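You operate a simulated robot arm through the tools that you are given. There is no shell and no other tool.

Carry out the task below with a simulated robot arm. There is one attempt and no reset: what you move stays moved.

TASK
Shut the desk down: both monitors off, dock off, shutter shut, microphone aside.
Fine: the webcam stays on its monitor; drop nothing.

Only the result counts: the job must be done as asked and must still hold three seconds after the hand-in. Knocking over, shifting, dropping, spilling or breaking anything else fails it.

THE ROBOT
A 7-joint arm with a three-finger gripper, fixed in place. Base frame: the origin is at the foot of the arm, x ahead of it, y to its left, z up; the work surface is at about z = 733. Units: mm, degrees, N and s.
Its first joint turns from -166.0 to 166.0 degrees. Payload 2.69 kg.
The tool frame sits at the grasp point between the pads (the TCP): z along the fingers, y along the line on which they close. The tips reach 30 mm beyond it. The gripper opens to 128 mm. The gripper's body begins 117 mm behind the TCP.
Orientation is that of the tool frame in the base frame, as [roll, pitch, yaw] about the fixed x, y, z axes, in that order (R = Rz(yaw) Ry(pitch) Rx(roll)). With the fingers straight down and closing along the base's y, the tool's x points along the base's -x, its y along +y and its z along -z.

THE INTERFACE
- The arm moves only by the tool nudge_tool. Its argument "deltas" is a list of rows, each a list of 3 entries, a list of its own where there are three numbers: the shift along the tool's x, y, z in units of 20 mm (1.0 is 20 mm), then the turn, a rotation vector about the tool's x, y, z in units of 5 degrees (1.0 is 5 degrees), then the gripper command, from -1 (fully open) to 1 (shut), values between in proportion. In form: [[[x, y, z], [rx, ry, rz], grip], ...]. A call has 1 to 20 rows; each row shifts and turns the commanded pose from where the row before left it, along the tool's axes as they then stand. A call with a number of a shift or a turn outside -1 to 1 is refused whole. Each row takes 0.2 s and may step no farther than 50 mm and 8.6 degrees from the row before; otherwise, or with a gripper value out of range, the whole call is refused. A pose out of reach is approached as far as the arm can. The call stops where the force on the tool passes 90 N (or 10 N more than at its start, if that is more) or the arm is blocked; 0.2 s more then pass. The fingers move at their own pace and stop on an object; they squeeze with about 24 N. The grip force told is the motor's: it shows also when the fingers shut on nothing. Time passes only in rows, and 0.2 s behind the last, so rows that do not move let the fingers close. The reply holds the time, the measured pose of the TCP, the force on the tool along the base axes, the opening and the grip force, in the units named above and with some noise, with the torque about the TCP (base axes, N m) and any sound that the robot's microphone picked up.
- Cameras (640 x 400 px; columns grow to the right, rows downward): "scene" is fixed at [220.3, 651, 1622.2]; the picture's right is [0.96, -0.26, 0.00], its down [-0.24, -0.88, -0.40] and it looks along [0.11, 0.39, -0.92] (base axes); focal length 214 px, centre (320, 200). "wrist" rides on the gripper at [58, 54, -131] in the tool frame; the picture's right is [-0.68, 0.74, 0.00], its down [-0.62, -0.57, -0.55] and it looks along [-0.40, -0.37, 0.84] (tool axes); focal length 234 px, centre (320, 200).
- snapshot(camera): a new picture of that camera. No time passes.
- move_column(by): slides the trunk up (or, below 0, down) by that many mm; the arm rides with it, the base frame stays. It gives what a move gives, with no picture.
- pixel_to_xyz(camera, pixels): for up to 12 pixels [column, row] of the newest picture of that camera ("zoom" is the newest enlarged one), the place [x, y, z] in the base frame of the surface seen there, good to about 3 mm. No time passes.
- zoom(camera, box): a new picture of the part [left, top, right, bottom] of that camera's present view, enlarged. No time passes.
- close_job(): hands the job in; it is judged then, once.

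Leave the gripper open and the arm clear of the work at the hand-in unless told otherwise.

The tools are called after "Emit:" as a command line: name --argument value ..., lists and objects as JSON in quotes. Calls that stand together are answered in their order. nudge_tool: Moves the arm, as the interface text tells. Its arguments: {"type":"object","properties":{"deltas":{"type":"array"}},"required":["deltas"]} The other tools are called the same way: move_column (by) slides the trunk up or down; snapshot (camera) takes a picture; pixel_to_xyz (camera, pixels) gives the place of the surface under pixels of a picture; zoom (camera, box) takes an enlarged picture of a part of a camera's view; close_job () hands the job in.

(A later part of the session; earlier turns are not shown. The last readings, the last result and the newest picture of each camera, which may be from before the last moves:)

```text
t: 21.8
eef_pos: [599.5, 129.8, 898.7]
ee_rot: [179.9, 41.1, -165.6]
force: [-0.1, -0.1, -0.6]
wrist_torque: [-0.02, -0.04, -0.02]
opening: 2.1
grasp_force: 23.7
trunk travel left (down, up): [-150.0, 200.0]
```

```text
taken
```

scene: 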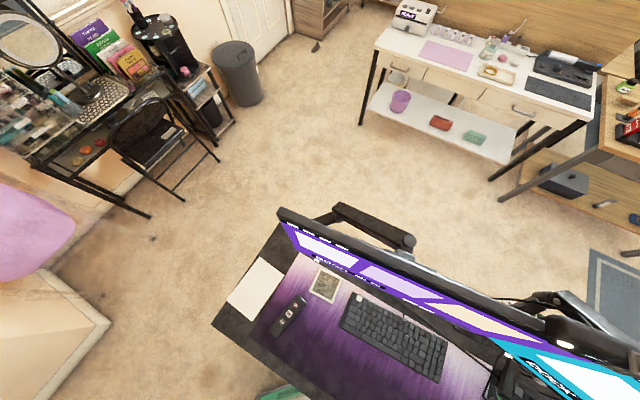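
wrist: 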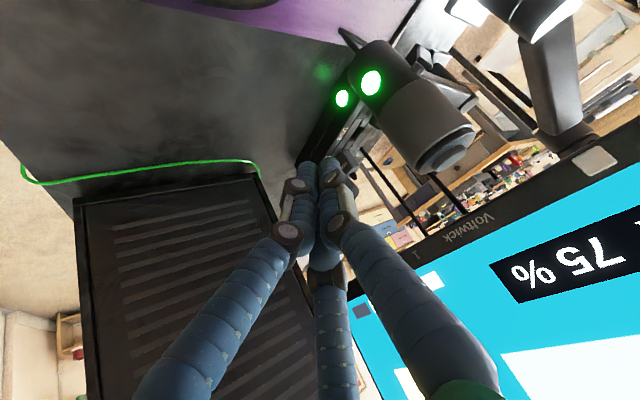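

Clear so far; mic is to the right-up in the picture, fingers left of it. Next leg to (682,178,890).

Emit:
nudge_tool --deltas '[[[-0.776, 0.25, 0.845], [0, 0, 0], 1], [[-0.776, 0.25, 0.845], [0, 0, 0], 1], [[-0.776, 0.25, 0.845], [0, 0, 0], 1], [[-0.776, 0.25, 0.845], [0, 0, 0], 1]]'

Emit:
snapshot --camera "wrist"

Emit:
snapshot --camera "scene"

```text
t: 22.8
eef_pos: [682.6, 172.3, 890.6]
ee_rot: [180.0, 41.2, -165.5]
force: [0.0, 0.5, 0.5]
wrist_torque: [-0.04, 0.01, 0.02]
opening: 2.3
grasp_force: 24.6
trunk travel left (down, up): [-150.0, 200.0]
```

```text
taken
```

wrist: 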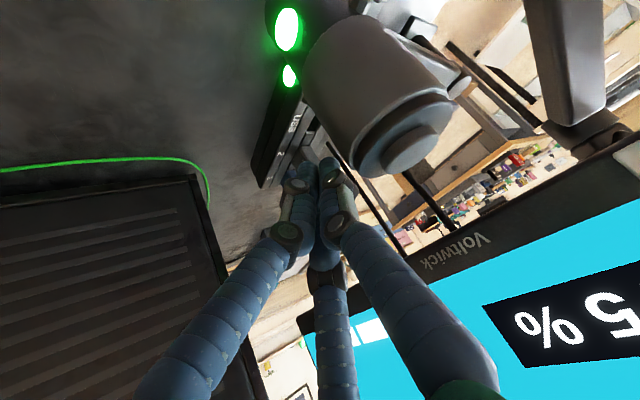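

```text
taken
```

scene: 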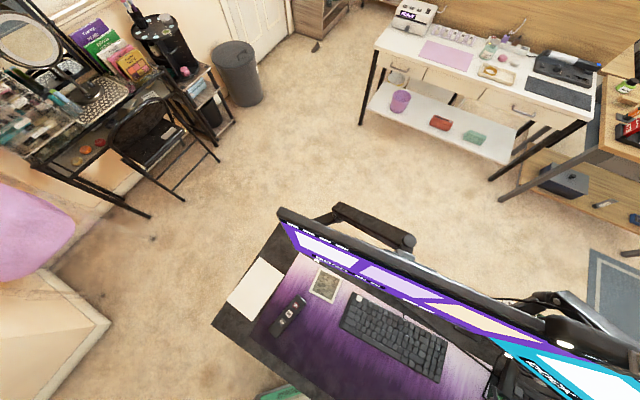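

The fingers sit just right of the mic with the dock below. I push gently along the swing arc (toward −x,+y) in small steps, checking the force.

Emit:
nudge_tool --deltas '[[[0.097, 0.585, -0.085], [0, 0, 0], 1], [[0.097, 0.585, -0.085], [0, 0, 0], 1], [[0.148, 0.272, -0.13], [0, 0, 0], 1], [[0.148, 0.272, -0.13], [0, 0, 0], 1]]'

Emit:
snapshot --camera "wrist"

```text
t: 23.8
eef_pos: [660.8, 200.7, 888.7]
ee_rot: [180.0, 41.1, -165.7]
force: [0.1, -1.5, 2.2]
wrist_torque: [0.01, 0.05, 0.02]
opening: 2.0
grasp_force: 23.8
trunk travel left (down, up): [-150.0, 200.0]
```

```text
taken
```

wrist: 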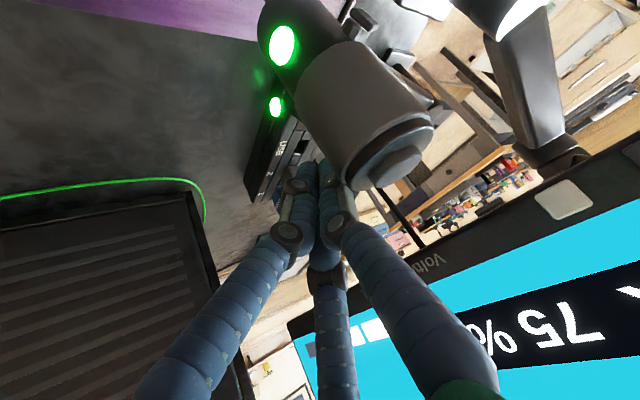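

Light contact (−1.5 N in y). I continue along the arc another ~20 mm.

Emit:
nudge_tool --deltas '[[[0.193, 0.432, -0.169], [0, 0, 0], 1], [[0.193, 0.432, -0.169], [0, 0, 0], 1]]'

Emit:
snapshot --camera "wrist"

Emit:
zoom --camera "scene" --box '[480, 310, 600, 400]'

```text
t: 24.4
eef_pos: [646.9, 214.0, 890.3]
ee_rot: [-180.0, 41.3, -165.6]
force: [0.1, -0.5, 0.3]
wrist_torque: [-0.02, -0.04, -0.02]
opening: 2.3
grasp_force: 23.4
trunk travel left (down, up): [-150.0, 200.0]
```

```text
taken
```

wrist: 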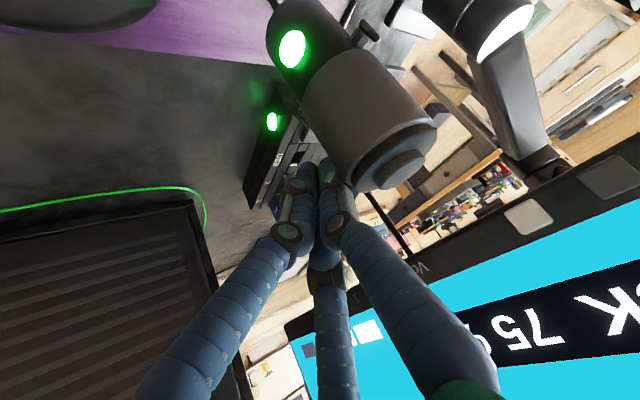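

```text
4.44 times, centred on (540, 355) of scene
```

zoom: 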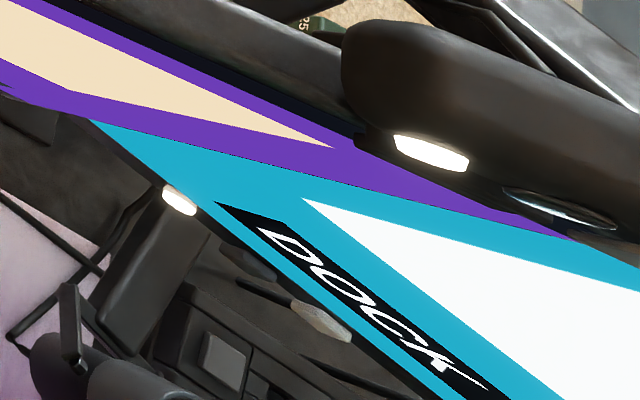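

The mic swings freely (force ~0). I continue around the arc about 55 mm more.

Emit:
nudge_tool --deltas '[[[0.157, 0.456, -0.138], [0, 0, 0], 1], [[0.157, 0.456, -0.138], [0, 0, 0], 1], [[0.122, 0.478, -0.107], [0, 0, 0], 1], [[0.122, 0.478, -0.107], [0, 0, 0], 1], [[0.083, 0.49, -0.072], [0, 0, 0], 1], [[0.083, 0.49, -0.072], [0, 0, 0], 1]]'

Emit:
snapshot --camera "wrist"

Emit:
zoom --camera "scene" --box '[440, 280, 600, 400]'

```text
t: 25.8
eef_pos: [613.9, 266.1, 889.1]
ee_rot: [-179.9, 41.2, -165.7]
force: [0.0, -1.1, -0.2]
wrist_torque: [-0.01, 0.01, 0.02]
opening: 2.1
grasp_force: 24.0
trunk travel left (down, up): [-150.0, 200.0]
```

```text
taken
```

wrist: 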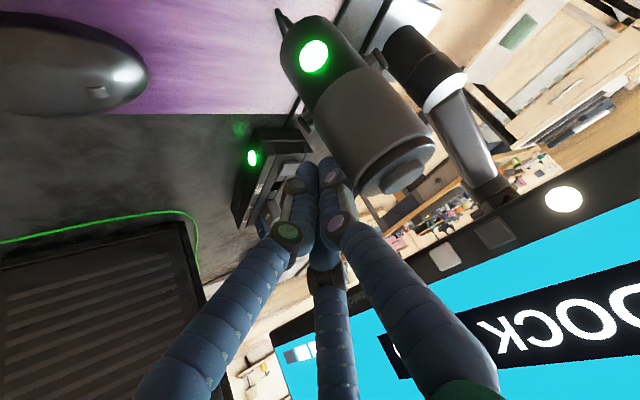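

```text
3.33 times, centred on (520, 340) of scene
```

zoom: 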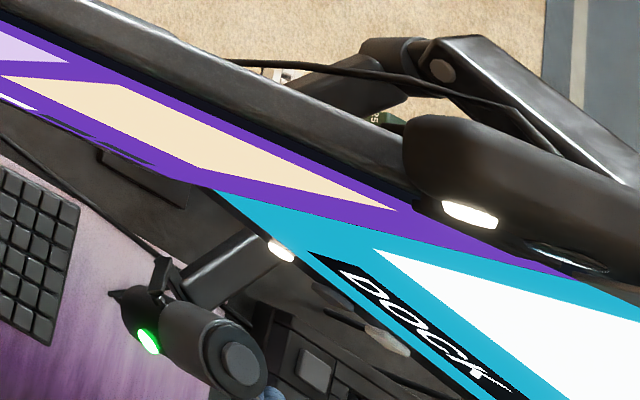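

The mic now stands over toward the middle; rotation is about 27°. I continue another ~40 mm along the arc.

Emit:
nudge_tool --deltas '[[[0.044, 0.5, -0.038], [0, 0, 0], 1], [[0.044, 0.5, -0.038], [0, 0, 0], 1], [[0.004, 0.5, -0.004], [0, 0, 0], 1], [[0.004, 0.5, -0.004], [0, 0, 0], 1]]'

Emit:
snapshot --camera "wrist"

Emit:
zoom --camera "scene" --box '[440, 280, 600, 400]'

Emit:
pixel_to_xyz --camera "zoom" --pixels '[[215, 330], [150, 270], [200, 250], [220, 265], [170, 290], [240, 240], [300, 300], [160, 190]]'

```text
t: 26.8
eef_pos: [601.5, 304.6, 890.3]
ee_rot: [-180.0, 41.2, -165.6]
force: [-0.2, 0.2, -0.2]
wrist_torque: [0.01, 0.0, -0.02]
opening: 1.9
grasp_force: 23.9
trunk travel left (down, up): [-150.0, 200.0]
```

```text
taken
```

wrist: 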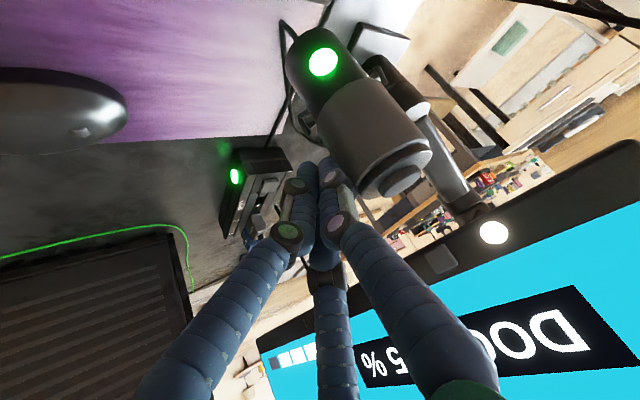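

```text
3.33 times, centred on (520, 340) of scene
```

zoom: 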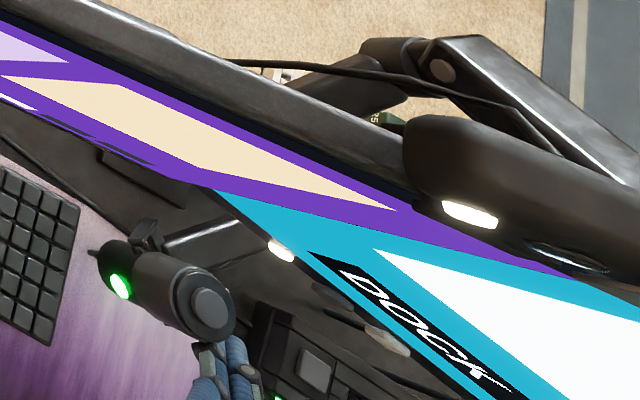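

```text
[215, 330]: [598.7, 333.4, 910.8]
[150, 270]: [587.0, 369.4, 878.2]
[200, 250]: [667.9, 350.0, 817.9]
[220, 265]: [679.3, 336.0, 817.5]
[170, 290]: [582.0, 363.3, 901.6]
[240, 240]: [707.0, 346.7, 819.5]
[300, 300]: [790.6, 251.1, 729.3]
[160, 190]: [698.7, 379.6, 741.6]
```

The boom now points straight left from its post (azimuth ≈180°, turned ≈40°); the monitor post still leaves ≈26 mm. I push about 20 mm further in small steps and watch the force.

Emit:
nudge_tool --deltas '[[[-0.036, 0.499, 0.031], [0, 0, 0], 1], [[-0.036, 0.499, 0.031], [0, 0, 0], 1]]'

Emit:
snapshot --camera "wrist"

Emit:
zoom --camera "scene" --box '[440, 280, 600, 400]'

Emit:
pixel_to_xyz --camera "zoom" --pixels '[[185, 280], [200, 240], [150, 225], [240, 235], [175, 225], [130, 250], [120, 210], [160, 190]]'

```text
t: 27.4
eef_pos: [600.2, 321.6, 889.7]
ee_rot: [179.9, 41.3, -165.8]
force: [10.4, -36.0, 2.6]
wrist_torque: [-0.52, -0.56, -0.58]
opening: 2.1
grasp_force: 24.2
trunk travel left (down, up): [-150.0, 200.0]
```

```text
taken
```

wrist: 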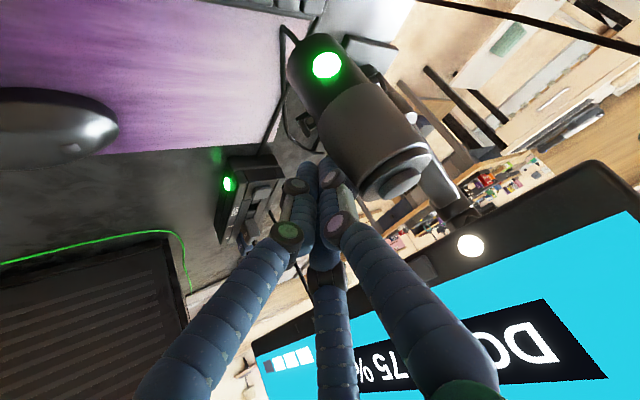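

```text
3.33 times, centred on (520, 340) of scene
```

zoom: 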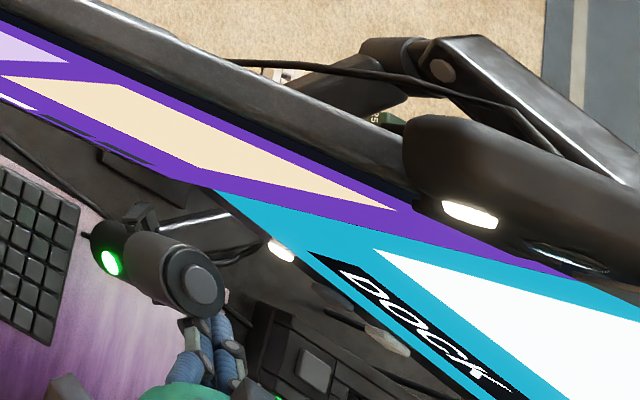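

```text
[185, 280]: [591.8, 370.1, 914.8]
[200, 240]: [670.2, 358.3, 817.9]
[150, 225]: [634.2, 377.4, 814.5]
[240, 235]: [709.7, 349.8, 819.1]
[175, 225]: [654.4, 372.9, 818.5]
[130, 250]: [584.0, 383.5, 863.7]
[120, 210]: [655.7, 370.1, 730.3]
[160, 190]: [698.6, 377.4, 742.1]
```

36 N at the end: the boom reached its stop (there's still a gap to the monitor post), so the mic is fully aside. I back off 30 mm in −y and retract along the tool axis, then check it stays.

Emit:
nudge_tool --deltas '[[[0, -0.5, 0], [0, 0, 0], 1], [[0, -1, 0], [0, 0, 0], 1], [[0, 0, -1], [0, 0, 0], 1], [[0, 0, -1], [0, 0, 0], 1], [[0, 0, -1], [0, 0, 0], 1], [[0, 0, -1], [0, 0, 0], 1], [[0, 0, -1], [0, 0, 0], 1]]'

Emit:
snapshot --camera "wrist"

Emit:
zoom --camera "scene" --box '[440, 280, 600, 400]'

Emit:
pixel_to_xyz --camera "zoom" --pixels '[[200, 285], [200, 240], [185, 265]]'

```text
t: 29.0
eef_pos: [541.7, 279.7, 964.8]
ee_rot: [-180.0, 41.2, -165.6]
force: [0.2, 0.2, 0.0]
wrist_torque: [0.02, 0.01, 0.02]
opening: 2.2
grasp_force: 24.5
trunk travel left (down, up): [-150.0, 200.0]
```

```text
taken
```

wrist: 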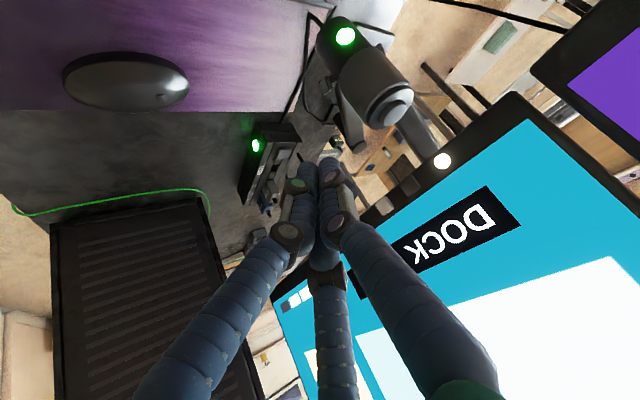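

```text
3.33 times, centred on (520, 340) of scene
```

zoom: 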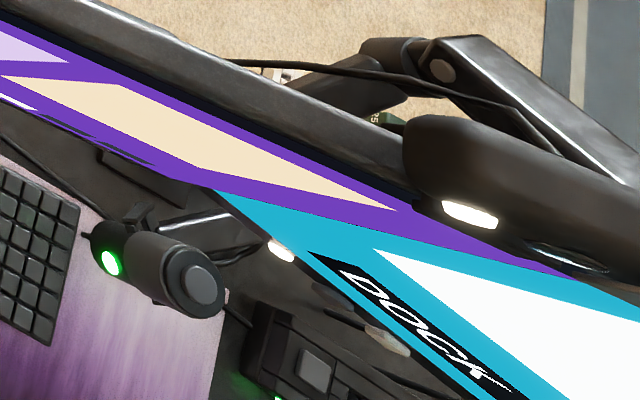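

```text
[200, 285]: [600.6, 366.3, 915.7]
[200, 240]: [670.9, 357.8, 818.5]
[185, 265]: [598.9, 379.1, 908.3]
```

The mic stays aside at about (600,366). Now I measure the right monitor's power key precisely.

Emit:
zoom --camera "wrist" --box '[360, 140, 470, 220]'

Emit:
pixel_to_xyz --camera "zoom" --pixels '[[130, 325], [290, 230], [450, 120], [370, 190], [530, 80], [210, 290], [400, 235], [200, 350], [560, 140], [330, 190], [480, 80], [275, 235]]'

```text
5.00 times, centred on (415, 180) of wrist
```

zoom: 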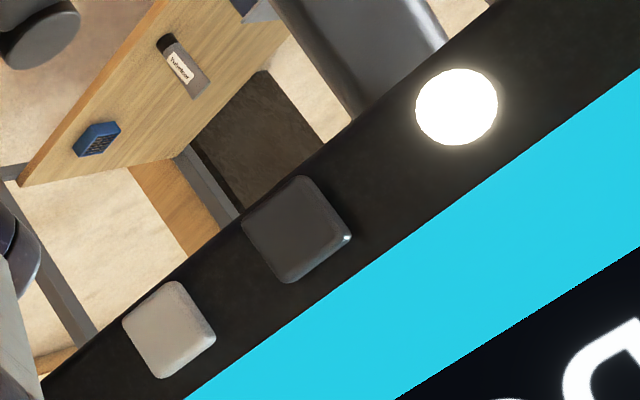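

```text
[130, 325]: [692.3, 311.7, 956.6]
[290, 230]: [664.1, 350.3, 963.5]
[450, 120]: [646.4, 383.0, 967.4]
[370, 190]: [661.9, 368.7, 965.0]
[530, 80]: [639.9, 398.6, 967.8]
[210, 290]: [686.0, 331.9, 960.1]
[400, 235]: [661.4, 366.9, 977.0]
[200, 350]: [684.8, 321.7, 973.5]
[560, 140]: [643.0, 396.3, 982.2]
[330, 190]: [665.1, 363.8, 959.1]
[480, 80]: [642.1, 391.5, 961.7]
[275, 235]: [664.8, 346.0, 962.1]
```

The dark key's face centre is about (664,350.5,964), protruding from the bezel whose normal is (−0.83,−0.56). I'll yaw the tool +19° and tilt it level so it points straight at the bezel.

Emit:
nudge_tool --deltas '[[[0, 0, 0], [-0.636, 0, -0.726], 1], [[0, 0, 0], [-0.636, 0, -0.726], 1], [[0, 0, 0], [-0.636, 0, -0.726], 1], [[0, 0, 0], [-0.636, 0, -0.726], 1], [[0, 0, 0], [0, -0.976, 0], 1], [[0, 0, 0], [0, -0.976, 0], 1], [[0, 0, 0], [0, -0.976, 0], 1], [[0, 0, 0], [0, -0.976, 0], 1], [[0, 0, 0], [0, -0.976, 0], 1], [[0, 0, 0], [0, -0.976, 0], 1], [[0, 0, 0], [0, -0.976, 0], 1], [[0, 0, 0], [0, -0.976, 0], 1], [[0, 0, 0], [0, -0.976, 0], 1], [[0, 0, 0], [0, -0.976, 0], 1]]'

Emit:
snapshot --camera "wrist"

Emit:
zoom --camera "scene" --box '[440, 280, 600, 400]'

```text
t: 32.0
eef_pos: [541.2, 278.9, 965.7]
ee_rot: [-9.3, 89.9, 24.5]
force: [-0.5, -0.3, -0.6]
wrist_torque: [0.0, -0.02, -0.02]
opening: 2.1
grasp_force: 23.5
trunk travel left (down, up): [-150.0, 200.0]
```

```text
taken
```

wrist: 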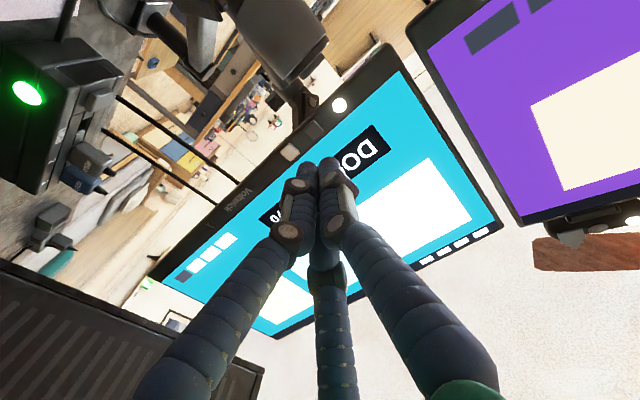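

```text
3.33 times, centred on (520, 340) of scene
```

zoom: 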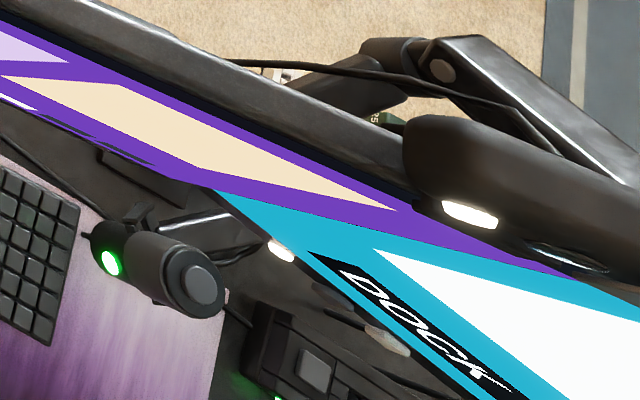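

The tool is level, pointing along (0.83,0.56). I move forward to 40 mm short of the key and check alignment.

Emit:
nudge_tool --deltas '[[[0.02, -0.109, 0.9], [0, 0, 0], 1], [[0.02, -0.109, 0.9], [0, 0, 0], 1], [[0.02, -0.109, 0.9], [0, 0, 0], 1], [[0.02, -0.109, 0.9], [0, 0, 0], 1]]'

Emit:
snapshot --camera "wrist"

Emit:
zoom --camera "wrist" --box '[250, 70, 400, 230]'

Emit:
pixel_to_xyz --camera "zoom" --pixels '[[320, 200], [300, 150], [300, 180], [280, 160], [320, 150], [340, 170]]'

```text
t: 33.0
eef_pos: [606.9, 311.2, 962.9]
ee_rot: [155.6, 89.9, -170.7]
force: [0.1, 0.0, -0.7]
wrist_torque: [0.0, 0.01, 0.02]
opening: 2.2
grasp_force: 24.3
trunk travel left (down, up): [-150.0, 200.0]
```

```text
taken
```

wrist: 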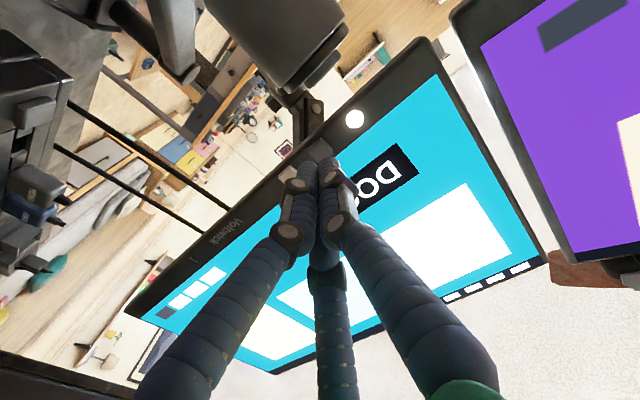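

```text
2.50 times, centred on (325, 150) of wrist
```

zoom: 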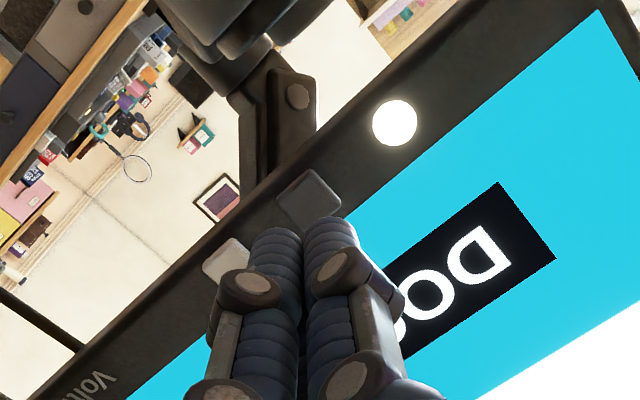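

```text
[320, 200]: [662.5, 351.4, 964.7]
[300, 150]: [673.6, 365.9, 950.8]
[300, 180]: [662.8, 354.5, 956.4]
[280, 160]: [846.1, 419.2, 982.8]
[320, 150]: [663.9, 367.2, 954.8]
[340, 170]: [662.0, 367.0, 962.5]
```

The finger line projects to (663.7,349.2,962.9), within ~2 mm of the key centre. I advance 30 mm, then look again.

Emit:
nudge_tool --deltas '[[[0, 0.04, 0.75], [0, 0, 0], 1], [[0, 0, 0.7], [0, 0, 0], 1]]'

Emit:
zoom --camera "wrist" --box '[250, 70, 400, 230]'

```text
t: 33.6
eef_pos: [628.1, 327.5, 964.7]
ee_rot: [167.5, 89.9, -159.0]
force: [0.2, -0.9, 0.2]
wrist_torque: [-0.01, 0.05, 0.02]
opening: 2.4
grasp_force: 24.0
trunk travel left (down, up): [-150.0, 200.0]
```

```text
2.50 times, centred on (325, 150) of wrist
```

zoom: 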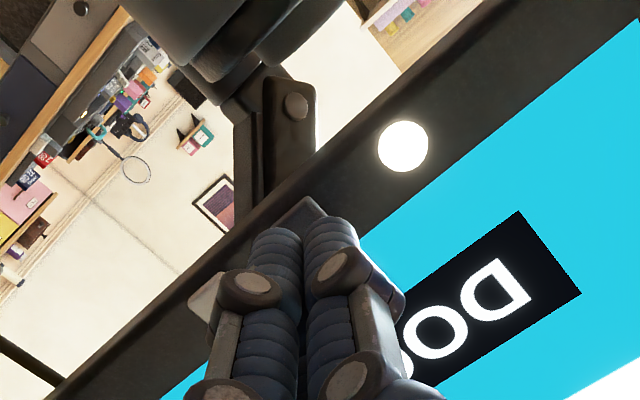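

About 10 mm left. I advance in 2.5 mm steps, watching for contact.

Emit:
nudge_tool --deltas '[[[0, 0, 0.125], [0, 0, 0], 1], [[0, 0, 0.125], [0, 0, 0], 1], [[0, 0, 0.125], [0, 0, 0], 1]]'

Emit:
zoom --camera "wrist" --box '[250, 70, 400, 230]'

```text
t: 34.4
eef_pos: [637.3, 331.8, 964.6]
ee_rot: [176.0, 89.9, -150.4]
force: [0.0, -1.0, 0.2]
wrist_torque: [0.0, -0.03, 0.01]
opening: 2.0
grasp_force: 24.0
trunk travel left (down, up): [-150.0, 200.0]
```

```text
2.50 times, centred on (325, 150) of wrist
```

zoom: 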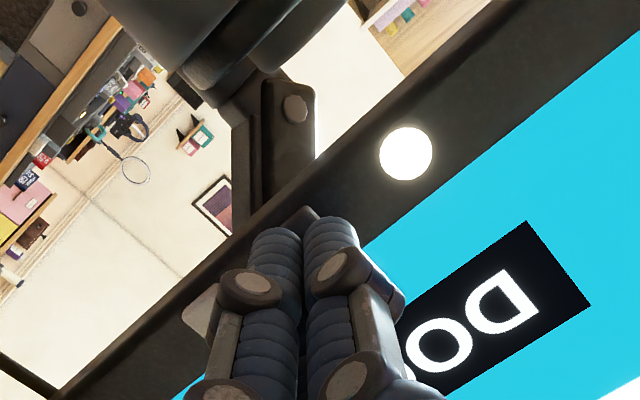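

Tip is ~1–2 mm from the key. Now 1.5 mm steps, reading the force.

Emit:
nudge_tool --deltas '[[[0, 0, 0.075], [0, 0, 0], 1], [[0, 0, 0.075], [0, 0, 0], 1]]'

Emit:
zoom --camera "wrist" --box '[250, 70, 400, 230]'

```text
t: 35.0
eef_pos: [638.5, 333.6, 965.1]
ee_rot: [179.2, 89.9, -147.4]
force: [0.3, 0.5, -0.2]
wrist_torque: [0.01, -0.01, 0.0]
opening: 2.2
grasp_force: 24.5
trunk travel left (down, up): [-150.0, 200.0]
```

```text
2.50 times, centred on (325, 150) of wrist
```

zoom: 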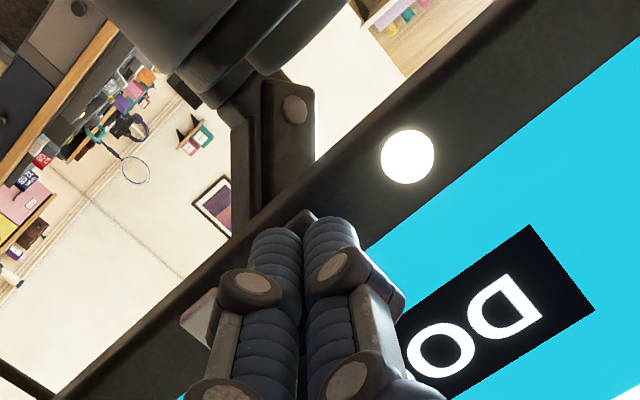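

No contact yet (force ≈0). Continue 1.5 mm steps.

Emit:
nudge_tool --deltas '[[[0, 0, 0.075], [0, 0, 0], 1], [[0, 0, 0.075], [0, 0, 0], 1]]'

Emit:
zoom --camera "wrist" --box '[250, 70, 400, 230]'

```text
t: 35.6
eef_pos: [642.0, 334.9, 964.6]
ee_rot: [178.5, 89.9, -147.7]
force: [0.2, -0.7, 0.3]
wrist_torque: [0.02, 0.01, 0.0]
opening: 2.0
grasp_force: 23.5
trunk travel left (down, up): [-150.0, 200.0]
```

```text
2.50 times, centred on (325, 150) of wrist
```

zoom: 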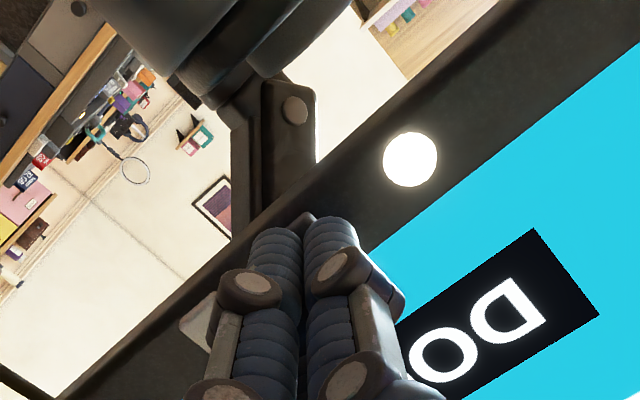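

Still no contact. Two more 1.5 mm steps.

Emit:
nudge_tool --deltas '[[[0, 0, 0.075], [0, 0, 0], 1], [[0, 0, 0.075], [0, 0, 0], 1]]'

Emit:
zoom --camera "wrist" --box '[250, 70, 400, 230]'

```text
t: 36.2
eef_pos: [644.3, 337.7, 964.5]
ee_rot: [130.6, 89.9, 164.3]
force: [-2.1, -3.2, 0.5]
wrist_torque: [-0.01, 0.0, -0.03]
opening: 6.2
grasp_force: 31.5
trunk travel left (down, up): [-150.0, 200.0]
heard: click
```

```text
2.50 times, centred on (325, 150) of wrist
```

zoom: 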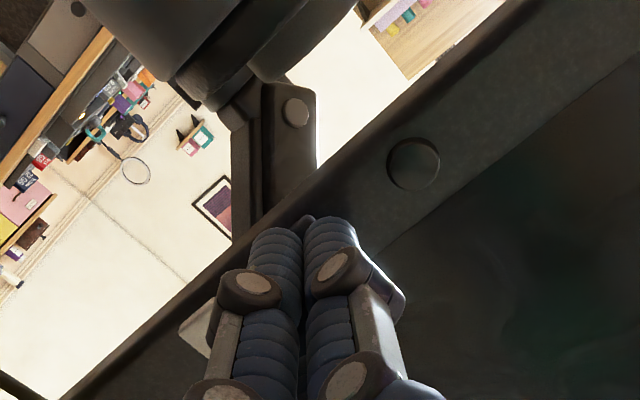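

A click; the right monitor's screen and LED went dark. I retract straight back 100 mm and verify.

Emit:
nudge_tool --deltas '[[[0, 0, -0.5], [0, 0, 0], 1], [[0, 0, -1], [0, 0, 0], 1], [[0, 0, -1], [0, 0, 0], 1], [[0, 0, -1], [0, 0, 0], 1], [[0, 0, -1], [0, 0, 0], 1], [[0, 0, -1], [0, 0, 0], 1]]'

Emit:
snapshot --camera "wrist"

Emit:
snapshot --camera "scene"

```text
t: 37.6
eef_pos: [553.6, 276.8, 963.3]
ee_rot: [-35.7, 89.9, -2.1]
force: [-0.3, -0.1, 0.0]
wrist_torque: [0.01, 0.0, 0.02]
opening: 2.3
grasp_force: 31.4
trunk travel left (down, up): [-150.0, 200.0]
```

```text
taken
```

wrist: 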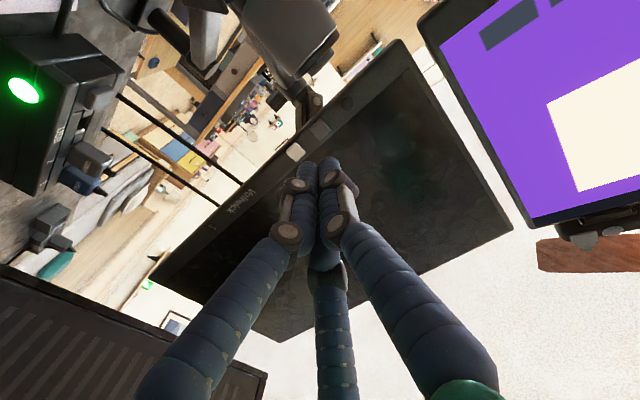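

```text
taken
```

scene: 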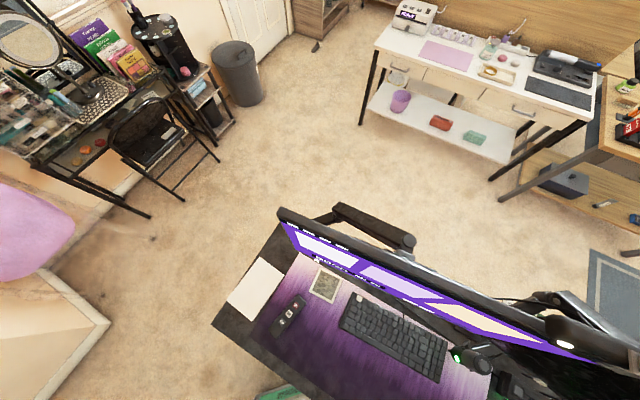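

The right monitor is off and everything else is in place. Now for the left monitor: I yaw +17° to face it (az ≈51°), then slide left in front of it at z≈965.

Emit:
nudge_tool --deltas '[[[0, 0, -0.5], [-0.85, 0, 0], 1], [[0, 0, -0.5], [-0.85, 0, 0], 1], [[0, 0, 0], [-0.85, 0, 0], 1], [[0, 0, 0], [-0.85, 0, 0], 1], [[-0.004, 0.967, 0.12], [0, 0, 0], 1], [[-0.004, 0.967, 0.12], [0, 0, 0], 1], [[-0.004, 0.967, 0.12], [0, 0, 0], 1], [[-0.004, 0.967, 0.12], [0, 0, 0], 1], [[-0.004, 0.967, 0.12], [0, 0, 0], 1], [[-0.004, 0.967, 0.12], [0, 0, 0], 1], [[-0.004, 0.967, 0.12], [0, 0, 0], 1], [[-0.004, 0.967, 0.12], [0, 0, 0], 1], [[-0.004, 0.967, 0.12], [0, 0, 0], 1], [[-0.004, 0.967, 0.12], [0, 0, 0], 1], [[-0.004, 0.967, 0.12], [0, 0, 0], 1], [[-0.004, 0.967, 0.12], [0, 0, 0], 1], [[-0.004, 0.967, 0.12], [0, 0, 0], 1]]'

Emit:
snapshot --camera "wrist"

Emit:
snapshot --camera "scene"

```text
t: 41.2
eef_pos: [361.2, 445.4, 964.5]
ee_rot: [-131.1, 90.0, -80.2]
force: [1.1, -0.7, -0.4]
wrist_torque: [-0.01, 0.01, 0.03]
opening: 2.2
grasp_force: 31.3
trunk travel left (down, up): [-150.0, 200.0]
```

```text
taken
```

wrist: 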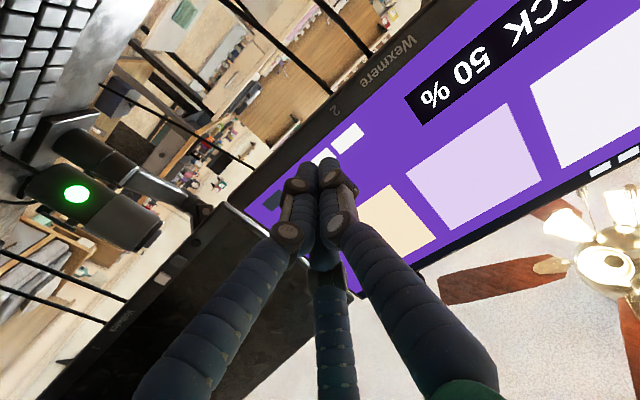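

```text
taken
```

scene: 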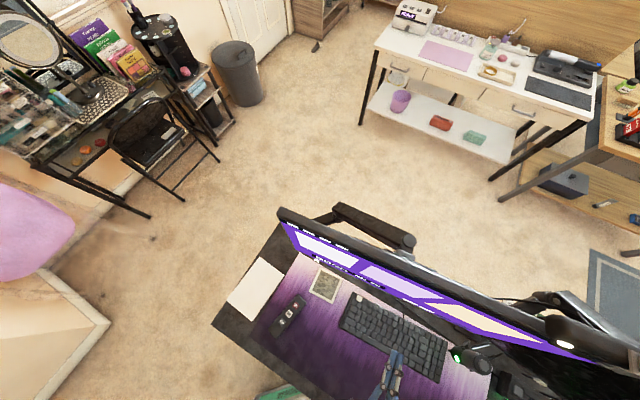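

I'm in front of the left monitor's middle. Continue sliding left 247 mm to stand off the power key.

Emit:
nudge_tool --deltas '[[[0, 0.951, 0.139], [0, 0, 0], 1], [[0, 0.951, 0.139], [0, 0, 0], 1], [[0, 0.951, 0.139], [0, 0, 0], 1], [[0, 0.951, 0.139], [0, 0, 0], 1], [[0, 0.951, 0.139], [0, 0, 0], 1], [[0, 0.951, 0.139], [0, 0, 0], 1], [[0, 0.951, 0.139], [0, 0, 0], 1], [[0, 0.951, 0.139], [0, 0, 0], 1], [[0, 0.951, 0.139], [0, 0, 0], 1], [[0, 0.951, 0.139], [0, 0, 0], 1], [[0, 0.951, 0.139], [0, 0, 0], 1], [[0, 0.951, 0.139], [0, 0, 0], 1], [[0, 0.951, 0.139], [0, 0, 0], 1]]'

Emit:
snapshot --camera "wrist"

Emit:
zoom --camera "wrist" --box '[250, 60, 400, 220]'

```text
t: 44.2
eef_pos: [276.5, 614.2, 985.1]
ee_rot: [39.8, 88.2, 82.9]
force: [0.5, -0.2, -0.8]
wrist_torque: [0.06, -0.01, -0.01]
opening: 2.0
grasp_force: 32.1
trunk travel left (down, up): [-150.0, 200.0]
stopped in row 13: the arm was blocked; the commanded pose is now the measured one
```

```text
taken
```

wrist: 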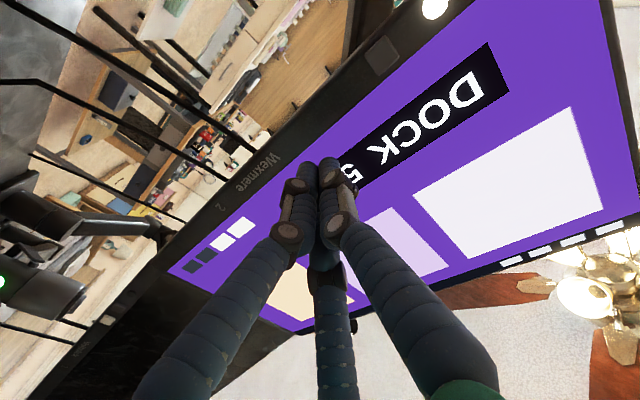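

```text
2.50 times, centred on (325, 140) of wrist
```

zoom: 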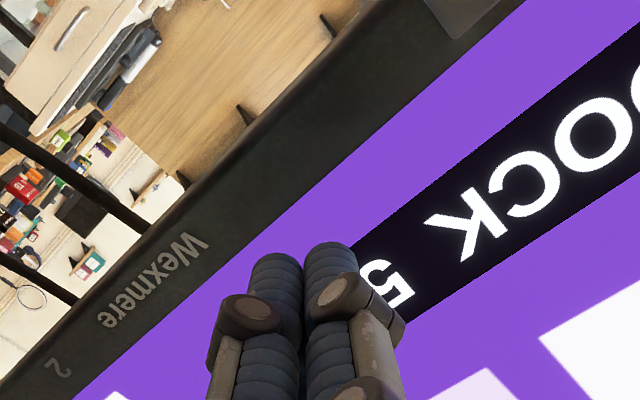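

The arm stopped for lack of joint range (no force, TCP at (276,614,985)), still clear of the screen. I back away from the monitor 60 mm and tilt the tool down ~45° to find a more comfortable posture.

Emit:
nudge_tool --deltas '[[[0, -0.3, -1], [0, 0, 0], 1], [[0, -0.3, -1], [0, 0, 0], 1], [[0, -0.3, -1], [0, 0, 0], 1], [[0, 0, 0], [0, 0.976, 0], 1], [[0, 0, 0], [0, 0.976, 0], 1], [[0, 0, 0], [0, 0.976, 0], 1], [[0, 0, 0], [0, 0.976, 0], 1], [[0, 0, 0], [0, 0.976, 0], 1], [[0, 0, 0], [0, 0.976, 0], 1], [[0, 0, 0], [0, 0.976, 0], 1], [[0, 0, 0], [0, 0.976, 0], 1], [[0, 0, 0], [0, 0.976, 0], 1]]'

Emit:
snapshot --camera "wrist"

Emit:
snapshot --camera "scene"

```text
t: 47.0
eef_pos: [267.8, 541.6, 968.6]
ee_rot: [179.4, 46.2, -139.5]
force: [1.2, 0.7, -0.9]
wrist_torque: [-0.02, 0.11, 0.03]
opening: 2.0
grasp_force: 31.4
trunk travel left (down, up): [-150.0, 200.0]
stopped in row 12: the arm was blocked; the commanded pose is now the measured one
```

```text
taken
```

wrist: 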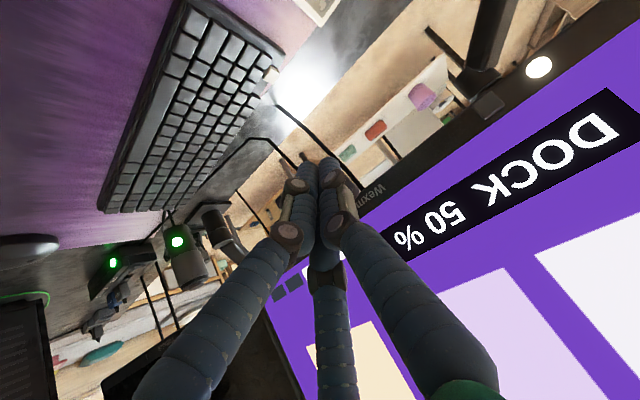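

```text
taken
```

scene: 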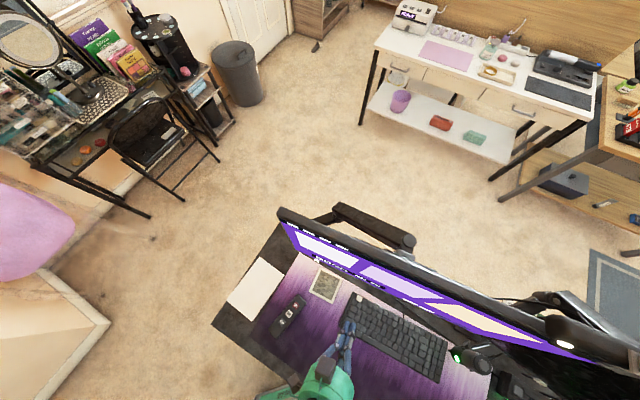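

Blocked again without tip force — maybe a link of the arm (green, at (320,380) in the scene) is near something. I measure where that link is.

Emit:
pixel_to_xyz --camera "scene" --pixels '[[325, 368], [340, 385], [310, 390], [345, 335], [280, 395], [330, 395], [265, 370], [300, 370]]'

Emit:
zoom --camera "scene" --box '[240, 300, 420, 400]'

```text
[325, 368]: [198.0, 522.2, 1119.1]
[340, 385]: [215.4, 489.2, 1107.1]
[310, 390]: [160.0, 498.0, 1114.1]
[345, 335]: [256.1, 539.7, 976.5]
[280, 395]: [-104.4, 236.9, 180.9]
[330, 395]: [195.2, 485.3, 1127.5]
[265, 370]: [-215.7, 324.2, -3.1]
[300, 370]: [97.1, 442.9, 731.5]
```

```text
3.56 times, centred on (330, 350) of scene
```

zoom: 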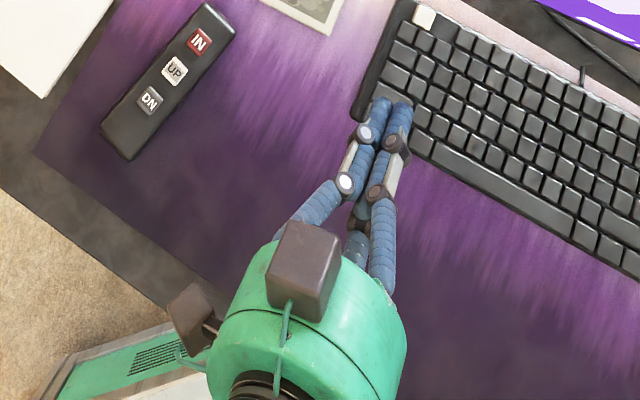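

The gripper itself is far from the desk; the limit seems to be a joint posture. I move back to a comfortable place (toward +x, −y and up) to regain tracking, then retry with another roll.

Emit:
nudge_tool --deltas '[[[-0.5, -0.5, -0.5], [0, 0, 0], 1], [[-0.5, -0.5, -0.5], [0, 0, 0], 1], [[-0.5, -0.5, -0.5], [0, 0, 0], 1], [[-0.5, -0.5, -0.5], [0, 0, 0], 1]]'

Emit:
snapshot --camera "scene"

```text
t: 48.0
eef_pos: [286.3, 510.9, 1026.4]
ee_rot: [179.5, 46.4, -139.0]
force: [-0.4, 0.0, 0.4]
wrist_torque: [-0.01, -0.03, -0.01]
opening: 2.2
grasp_force: 31.6
trunk travel left (down, up): [-150.0, 200.0]
```

```text
taken
```

scene: 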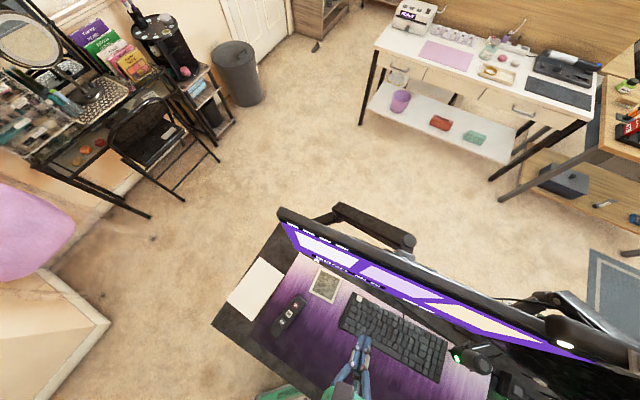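

Tracking is fine here. I test moving left at this greater height (z≈1026) with the same tilt.

Emit:
nudge_tool --deltas '[[[0.045, 0.94, -0.048], [0, 0, 0], 1], [[0.045, 0.94, -0.048], [0, 0, 0], 1], [[0.045, 0.94, -0.048], [0, 0, 0], 1], [[0.045, 0.94, -0.048], [0, 0, 0], 1], [[0.045, 0.94, -0.048], [0, 0, 0], 1], [[0.045, 0.94, -0.048], [0, 0, 0], 1]]'

Emit:
snapshot --camera "scene"

```text
t: 49.5
eef_pos: [291.1, 566.1, 1044.9]
ee_rot: [177.4, 47.5, -149.1]
force: [0.4, 0.7, 0.0]
wrist_torque: [0.02, 0.02, -0.02]
opening: 2.1
grasp_force: 31.6
trunk travel left (down, up): [-150.0, 200.0]
stopped in row 6: the arm was blocked; the commanded pose is now the measured one
```

```text
taken
```

scene: 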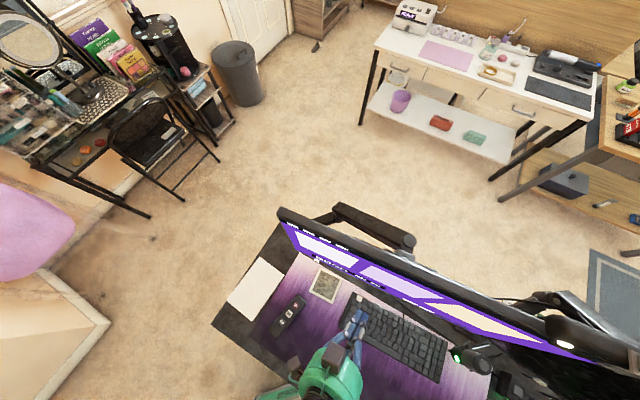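

Comparing commanded and measured poses, the whole arm lags by ~8° about the base axis, as if a link is hitting something on the way left. I back off, bring the tool vertical and turn it so the wrist camera can look back at the arm itself.

Emit:
nudge_tool --deltas '[[[0, -0.5, -1], [0, 0, 0], 1], [[0, -0.5, -1], [0, 0, 0], 1], [[0, -0.5, -1], [0, 0, 0], 1], [[0, -0.5, -1], [0, 0, 0], 1], [[0, -0.5, -1], [0, 0, 0], 1], [[0, 0, 0], [0, 0.976, 0], 1], [[0, 0, 0], [0, 0.976, 0], 1], [[0, 0, 0], [0, 0.976, 0], 1], [[0, 0, 0], [0, 0.976, 0], 1], [[0, 0, 0], [0, 0.976, 0], 1], [[0, 0, 0], [0, 0.976, 0], 1], [[0, 0, 0], [0, 0.976, 0], 1], [[0, 0, 0], [0, 0.976, 0], 1], [[0, 0, 0], [0, 0.976, 0], 1]]'

Emit:
snapshot --camera "wrist"

Emit:
snapshot --camera "scene"

```text
t: 52.5
eef_pos: [254.6, 482.9, 1105.4]
ee_rot: [178.6, 15.4, -147.3]
force: [0.3, -0.4, -0.5]
wrist_torque: [0.01, 0.03, 0.01]
opening: 1.8
grasp_force: 31.3
out of reach, approached as far as the arm can: row 13, 14
trunk travel left (down, up): [-150.0, 200.0]
```

```text
taken
```

wrist: 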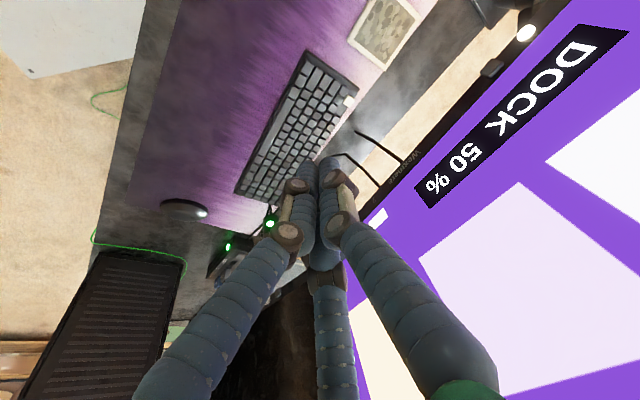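

```text
taken
```

scene: 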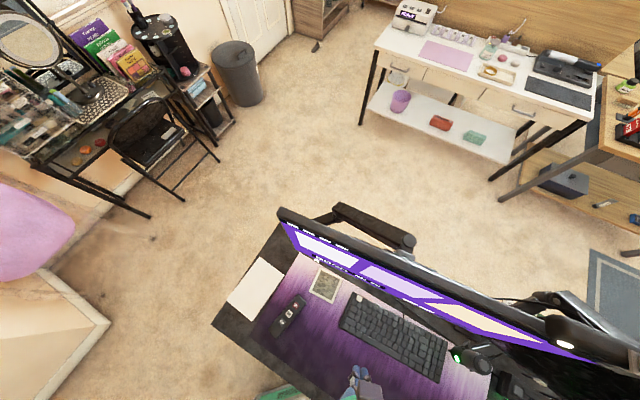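

The arm reports the vertical tool is out of reach here, so its posture has become awkward. I move up and back toward the starting pose region to recover a natural posture.

Emit:
nudge_tool --deltas '[[[0, 0, -1], [0, 0, 0], 1], [[0, 0, -1], [0, 0, 0], 1], [[0, 0, -1], [0, 0, 0], 1], [[0, 0, -1], [0, 0, 0], 1], [[0, 0, -1], [0, 0, 0], 1], [[0, 0, -1], [0, 0, 0], 1], [[0, 0, -1], [0, 0, 0], 1], [[0, 0, -1], [0, 0, 0], 1], [[0, 0, -1], [0, 0, 0], 1], [[0, 0, -1], [0, 0, 0], 1]]'

Emit:
snapshot --camera "wrist"

```text
t: 54.7
eef_pos: [208.2, 446.0, 1175.8]
ee_rot: [178.8, 15.8, -147.2]
force: [-0.3, 0.9, 0.5]
wrist_torque: [0.0, 0.01, 0.0]
opening: 2.1
grasp_force: 31.9
out of reach, approached as far as the arm can: row 3, 4, 5, 6, 7, 8, 9, 10
trunk travel left (down, up): [-150.0, 200.0]
```

```text
taken
```

wrist: 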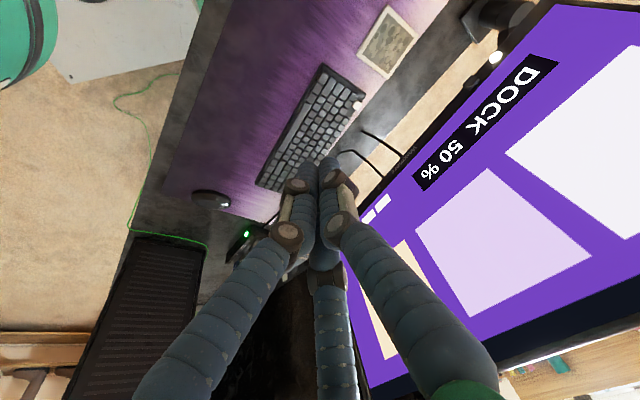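

The arm is in an awkward folded posture; a green link shows at the top-left of the wrist view. I measure where that link and the pale slab are.

Emit:
pixel_to_xyz --camera "wrist" --pixels '[[30, 40], [10, 20], [50, 20], [10, 80], [55, 60], [120, 40], [180, 20], [80, 70], [25, 5]]'

Emit:
zoom --camera "wrist" --box '[0, 0, 200, 120]'

```text
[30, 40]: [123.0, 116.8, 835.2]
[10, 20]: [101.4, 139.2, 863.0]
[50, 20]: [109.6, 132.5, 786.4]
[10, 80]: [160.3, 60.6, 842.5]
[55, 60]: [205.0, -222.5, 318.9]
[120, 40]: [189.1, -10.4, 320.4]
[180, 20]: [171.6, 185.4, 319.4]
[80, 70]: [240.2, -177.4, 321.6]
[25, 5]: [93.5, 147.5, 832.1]
```

```text
3.20 times, centred on (100, 60) of wrist
```

zoom: 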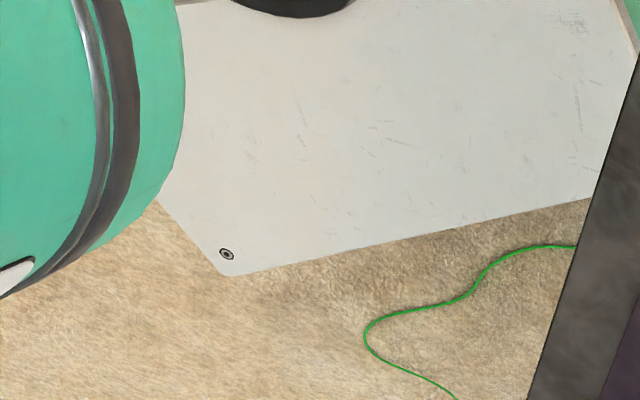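

The arm's shoulder sits low (z≈850), while my work is at 965–1330; the folded-up wrist runs into joint limits. Raising the trunk should give a better posture. Nothing is above the arm, so I raise it 180 mm.

Emit:
move_column --by 180

Emit:
snapshot --camera "wrist"

Emit:
snapshot --camera "scene"

```text
t: 56.7
eef_pos: [207.9, 445.0, 1355.2]
ee_rot: [178.8, 15.7, -147.2]
force: [-0.2, -0.2, 0.2]
wrist_torque: [0.01, -0.01, -0.02]
opening: 2.0
grasp_force: 31.5
trunk travel left (down, up): [-330.0, 20.0]
```

```text
taken
```

wrist: 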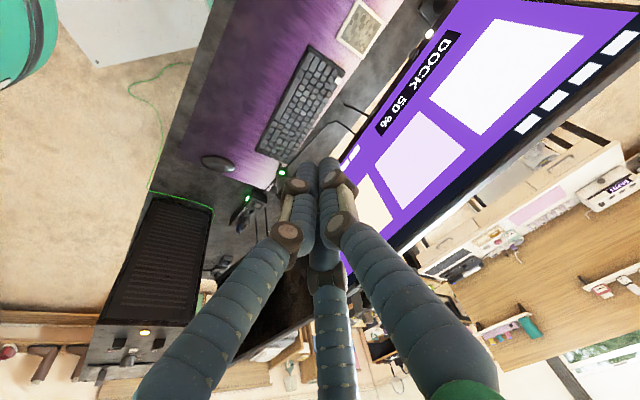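

```text
taken
```

scene: 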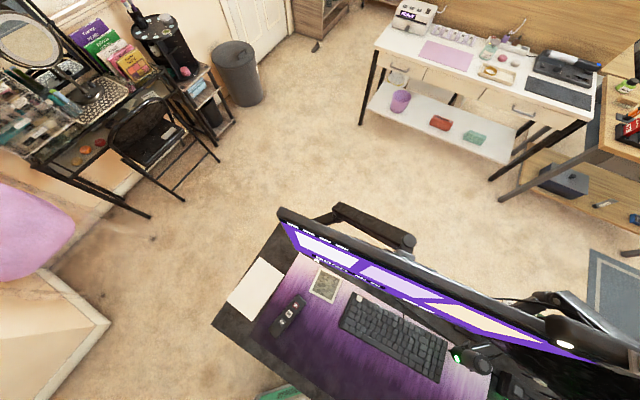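

Raised cleanly. I send a still row to see whether the commanded pose matches the measured one, moving slightly forward-down.

Emit:
nudge_tool --deltas '[[[0, 0, 0.5], [0, 0, 0], 1], [[0, 0, 0.5], [0, 0, 0], 1]]'

```text
t: 57.3
eef_pos: [211.8, 449.3, 1335.8]
ee_rot: [178.8, 15.6, -147.2]
force: [-0.1, 0.1, 0.6]
wrist_torque: [-0.01, -0.02, 0.02]
opening: 2.2
grasp_force: 31.8
trunk travel left (down, up): [-330.0, 20.0]
```

Command and pose agree. I move to (180,560,1060) in front of the left monitor, still well off the screen.

Emit:
nudge_tool --deltas '[[[0.151, 0.375, 0.99], [0, 0, 0], 1], [[0.151, 0.375, 0.99], [0, 0, 0], 1], [[0.151, 0.375, 0.99], [0, 0, 0], 1], [[0.151, 0.375, 0.99], [0, 0, 0], 1], [[0.151, 0.375, 0.99], [0, 0, 0], 1], [[0.151, 0.375, 0.99], [0, 0, 0], 1], [[0.151, 0.375, 0.99], [0, 0, 0], 1], [[0.151, 0.375, 0.99], [0, 0, 0], 1], [[0.151, 0.375, 0.99], [0, 0, 0], 1], [[0.151, 0.375, 0.99], [0, 0, 0], 1], [[0.151, 0.375, 0.99], [0, 0, 0], 1], [[0.151, 0.375, 0.99], [0, 0, 0], 1], [[0.151, 0.375, 0.99], [0, 0, 0], 1], [[0.151, 0.375, 0.99], [0, 0, 0], 1]]'

Emit:
snapshot --camera "wrist"

Emit:
snapshot --camera "scene"

```text
t: 60.3
eef_pos: [181.5, 559.2, 1059.3]
ee_rot: [178.7, 15.7, -147.2]
force: [1.3, 0.5, 0.4]
wrist_torque: [0.0, -0.02, 0.0]
opening: 2.1
grasp_force: 31.2
trunk travel left (down, up): [-330.0, 20.0]
```

```text
taken
```

wrist: 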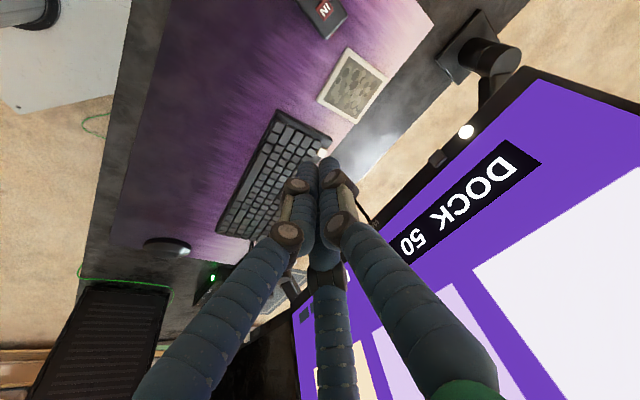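

```text
taken
```

scene: 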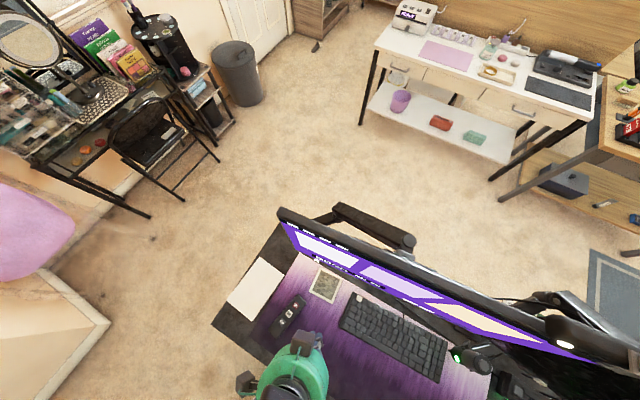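

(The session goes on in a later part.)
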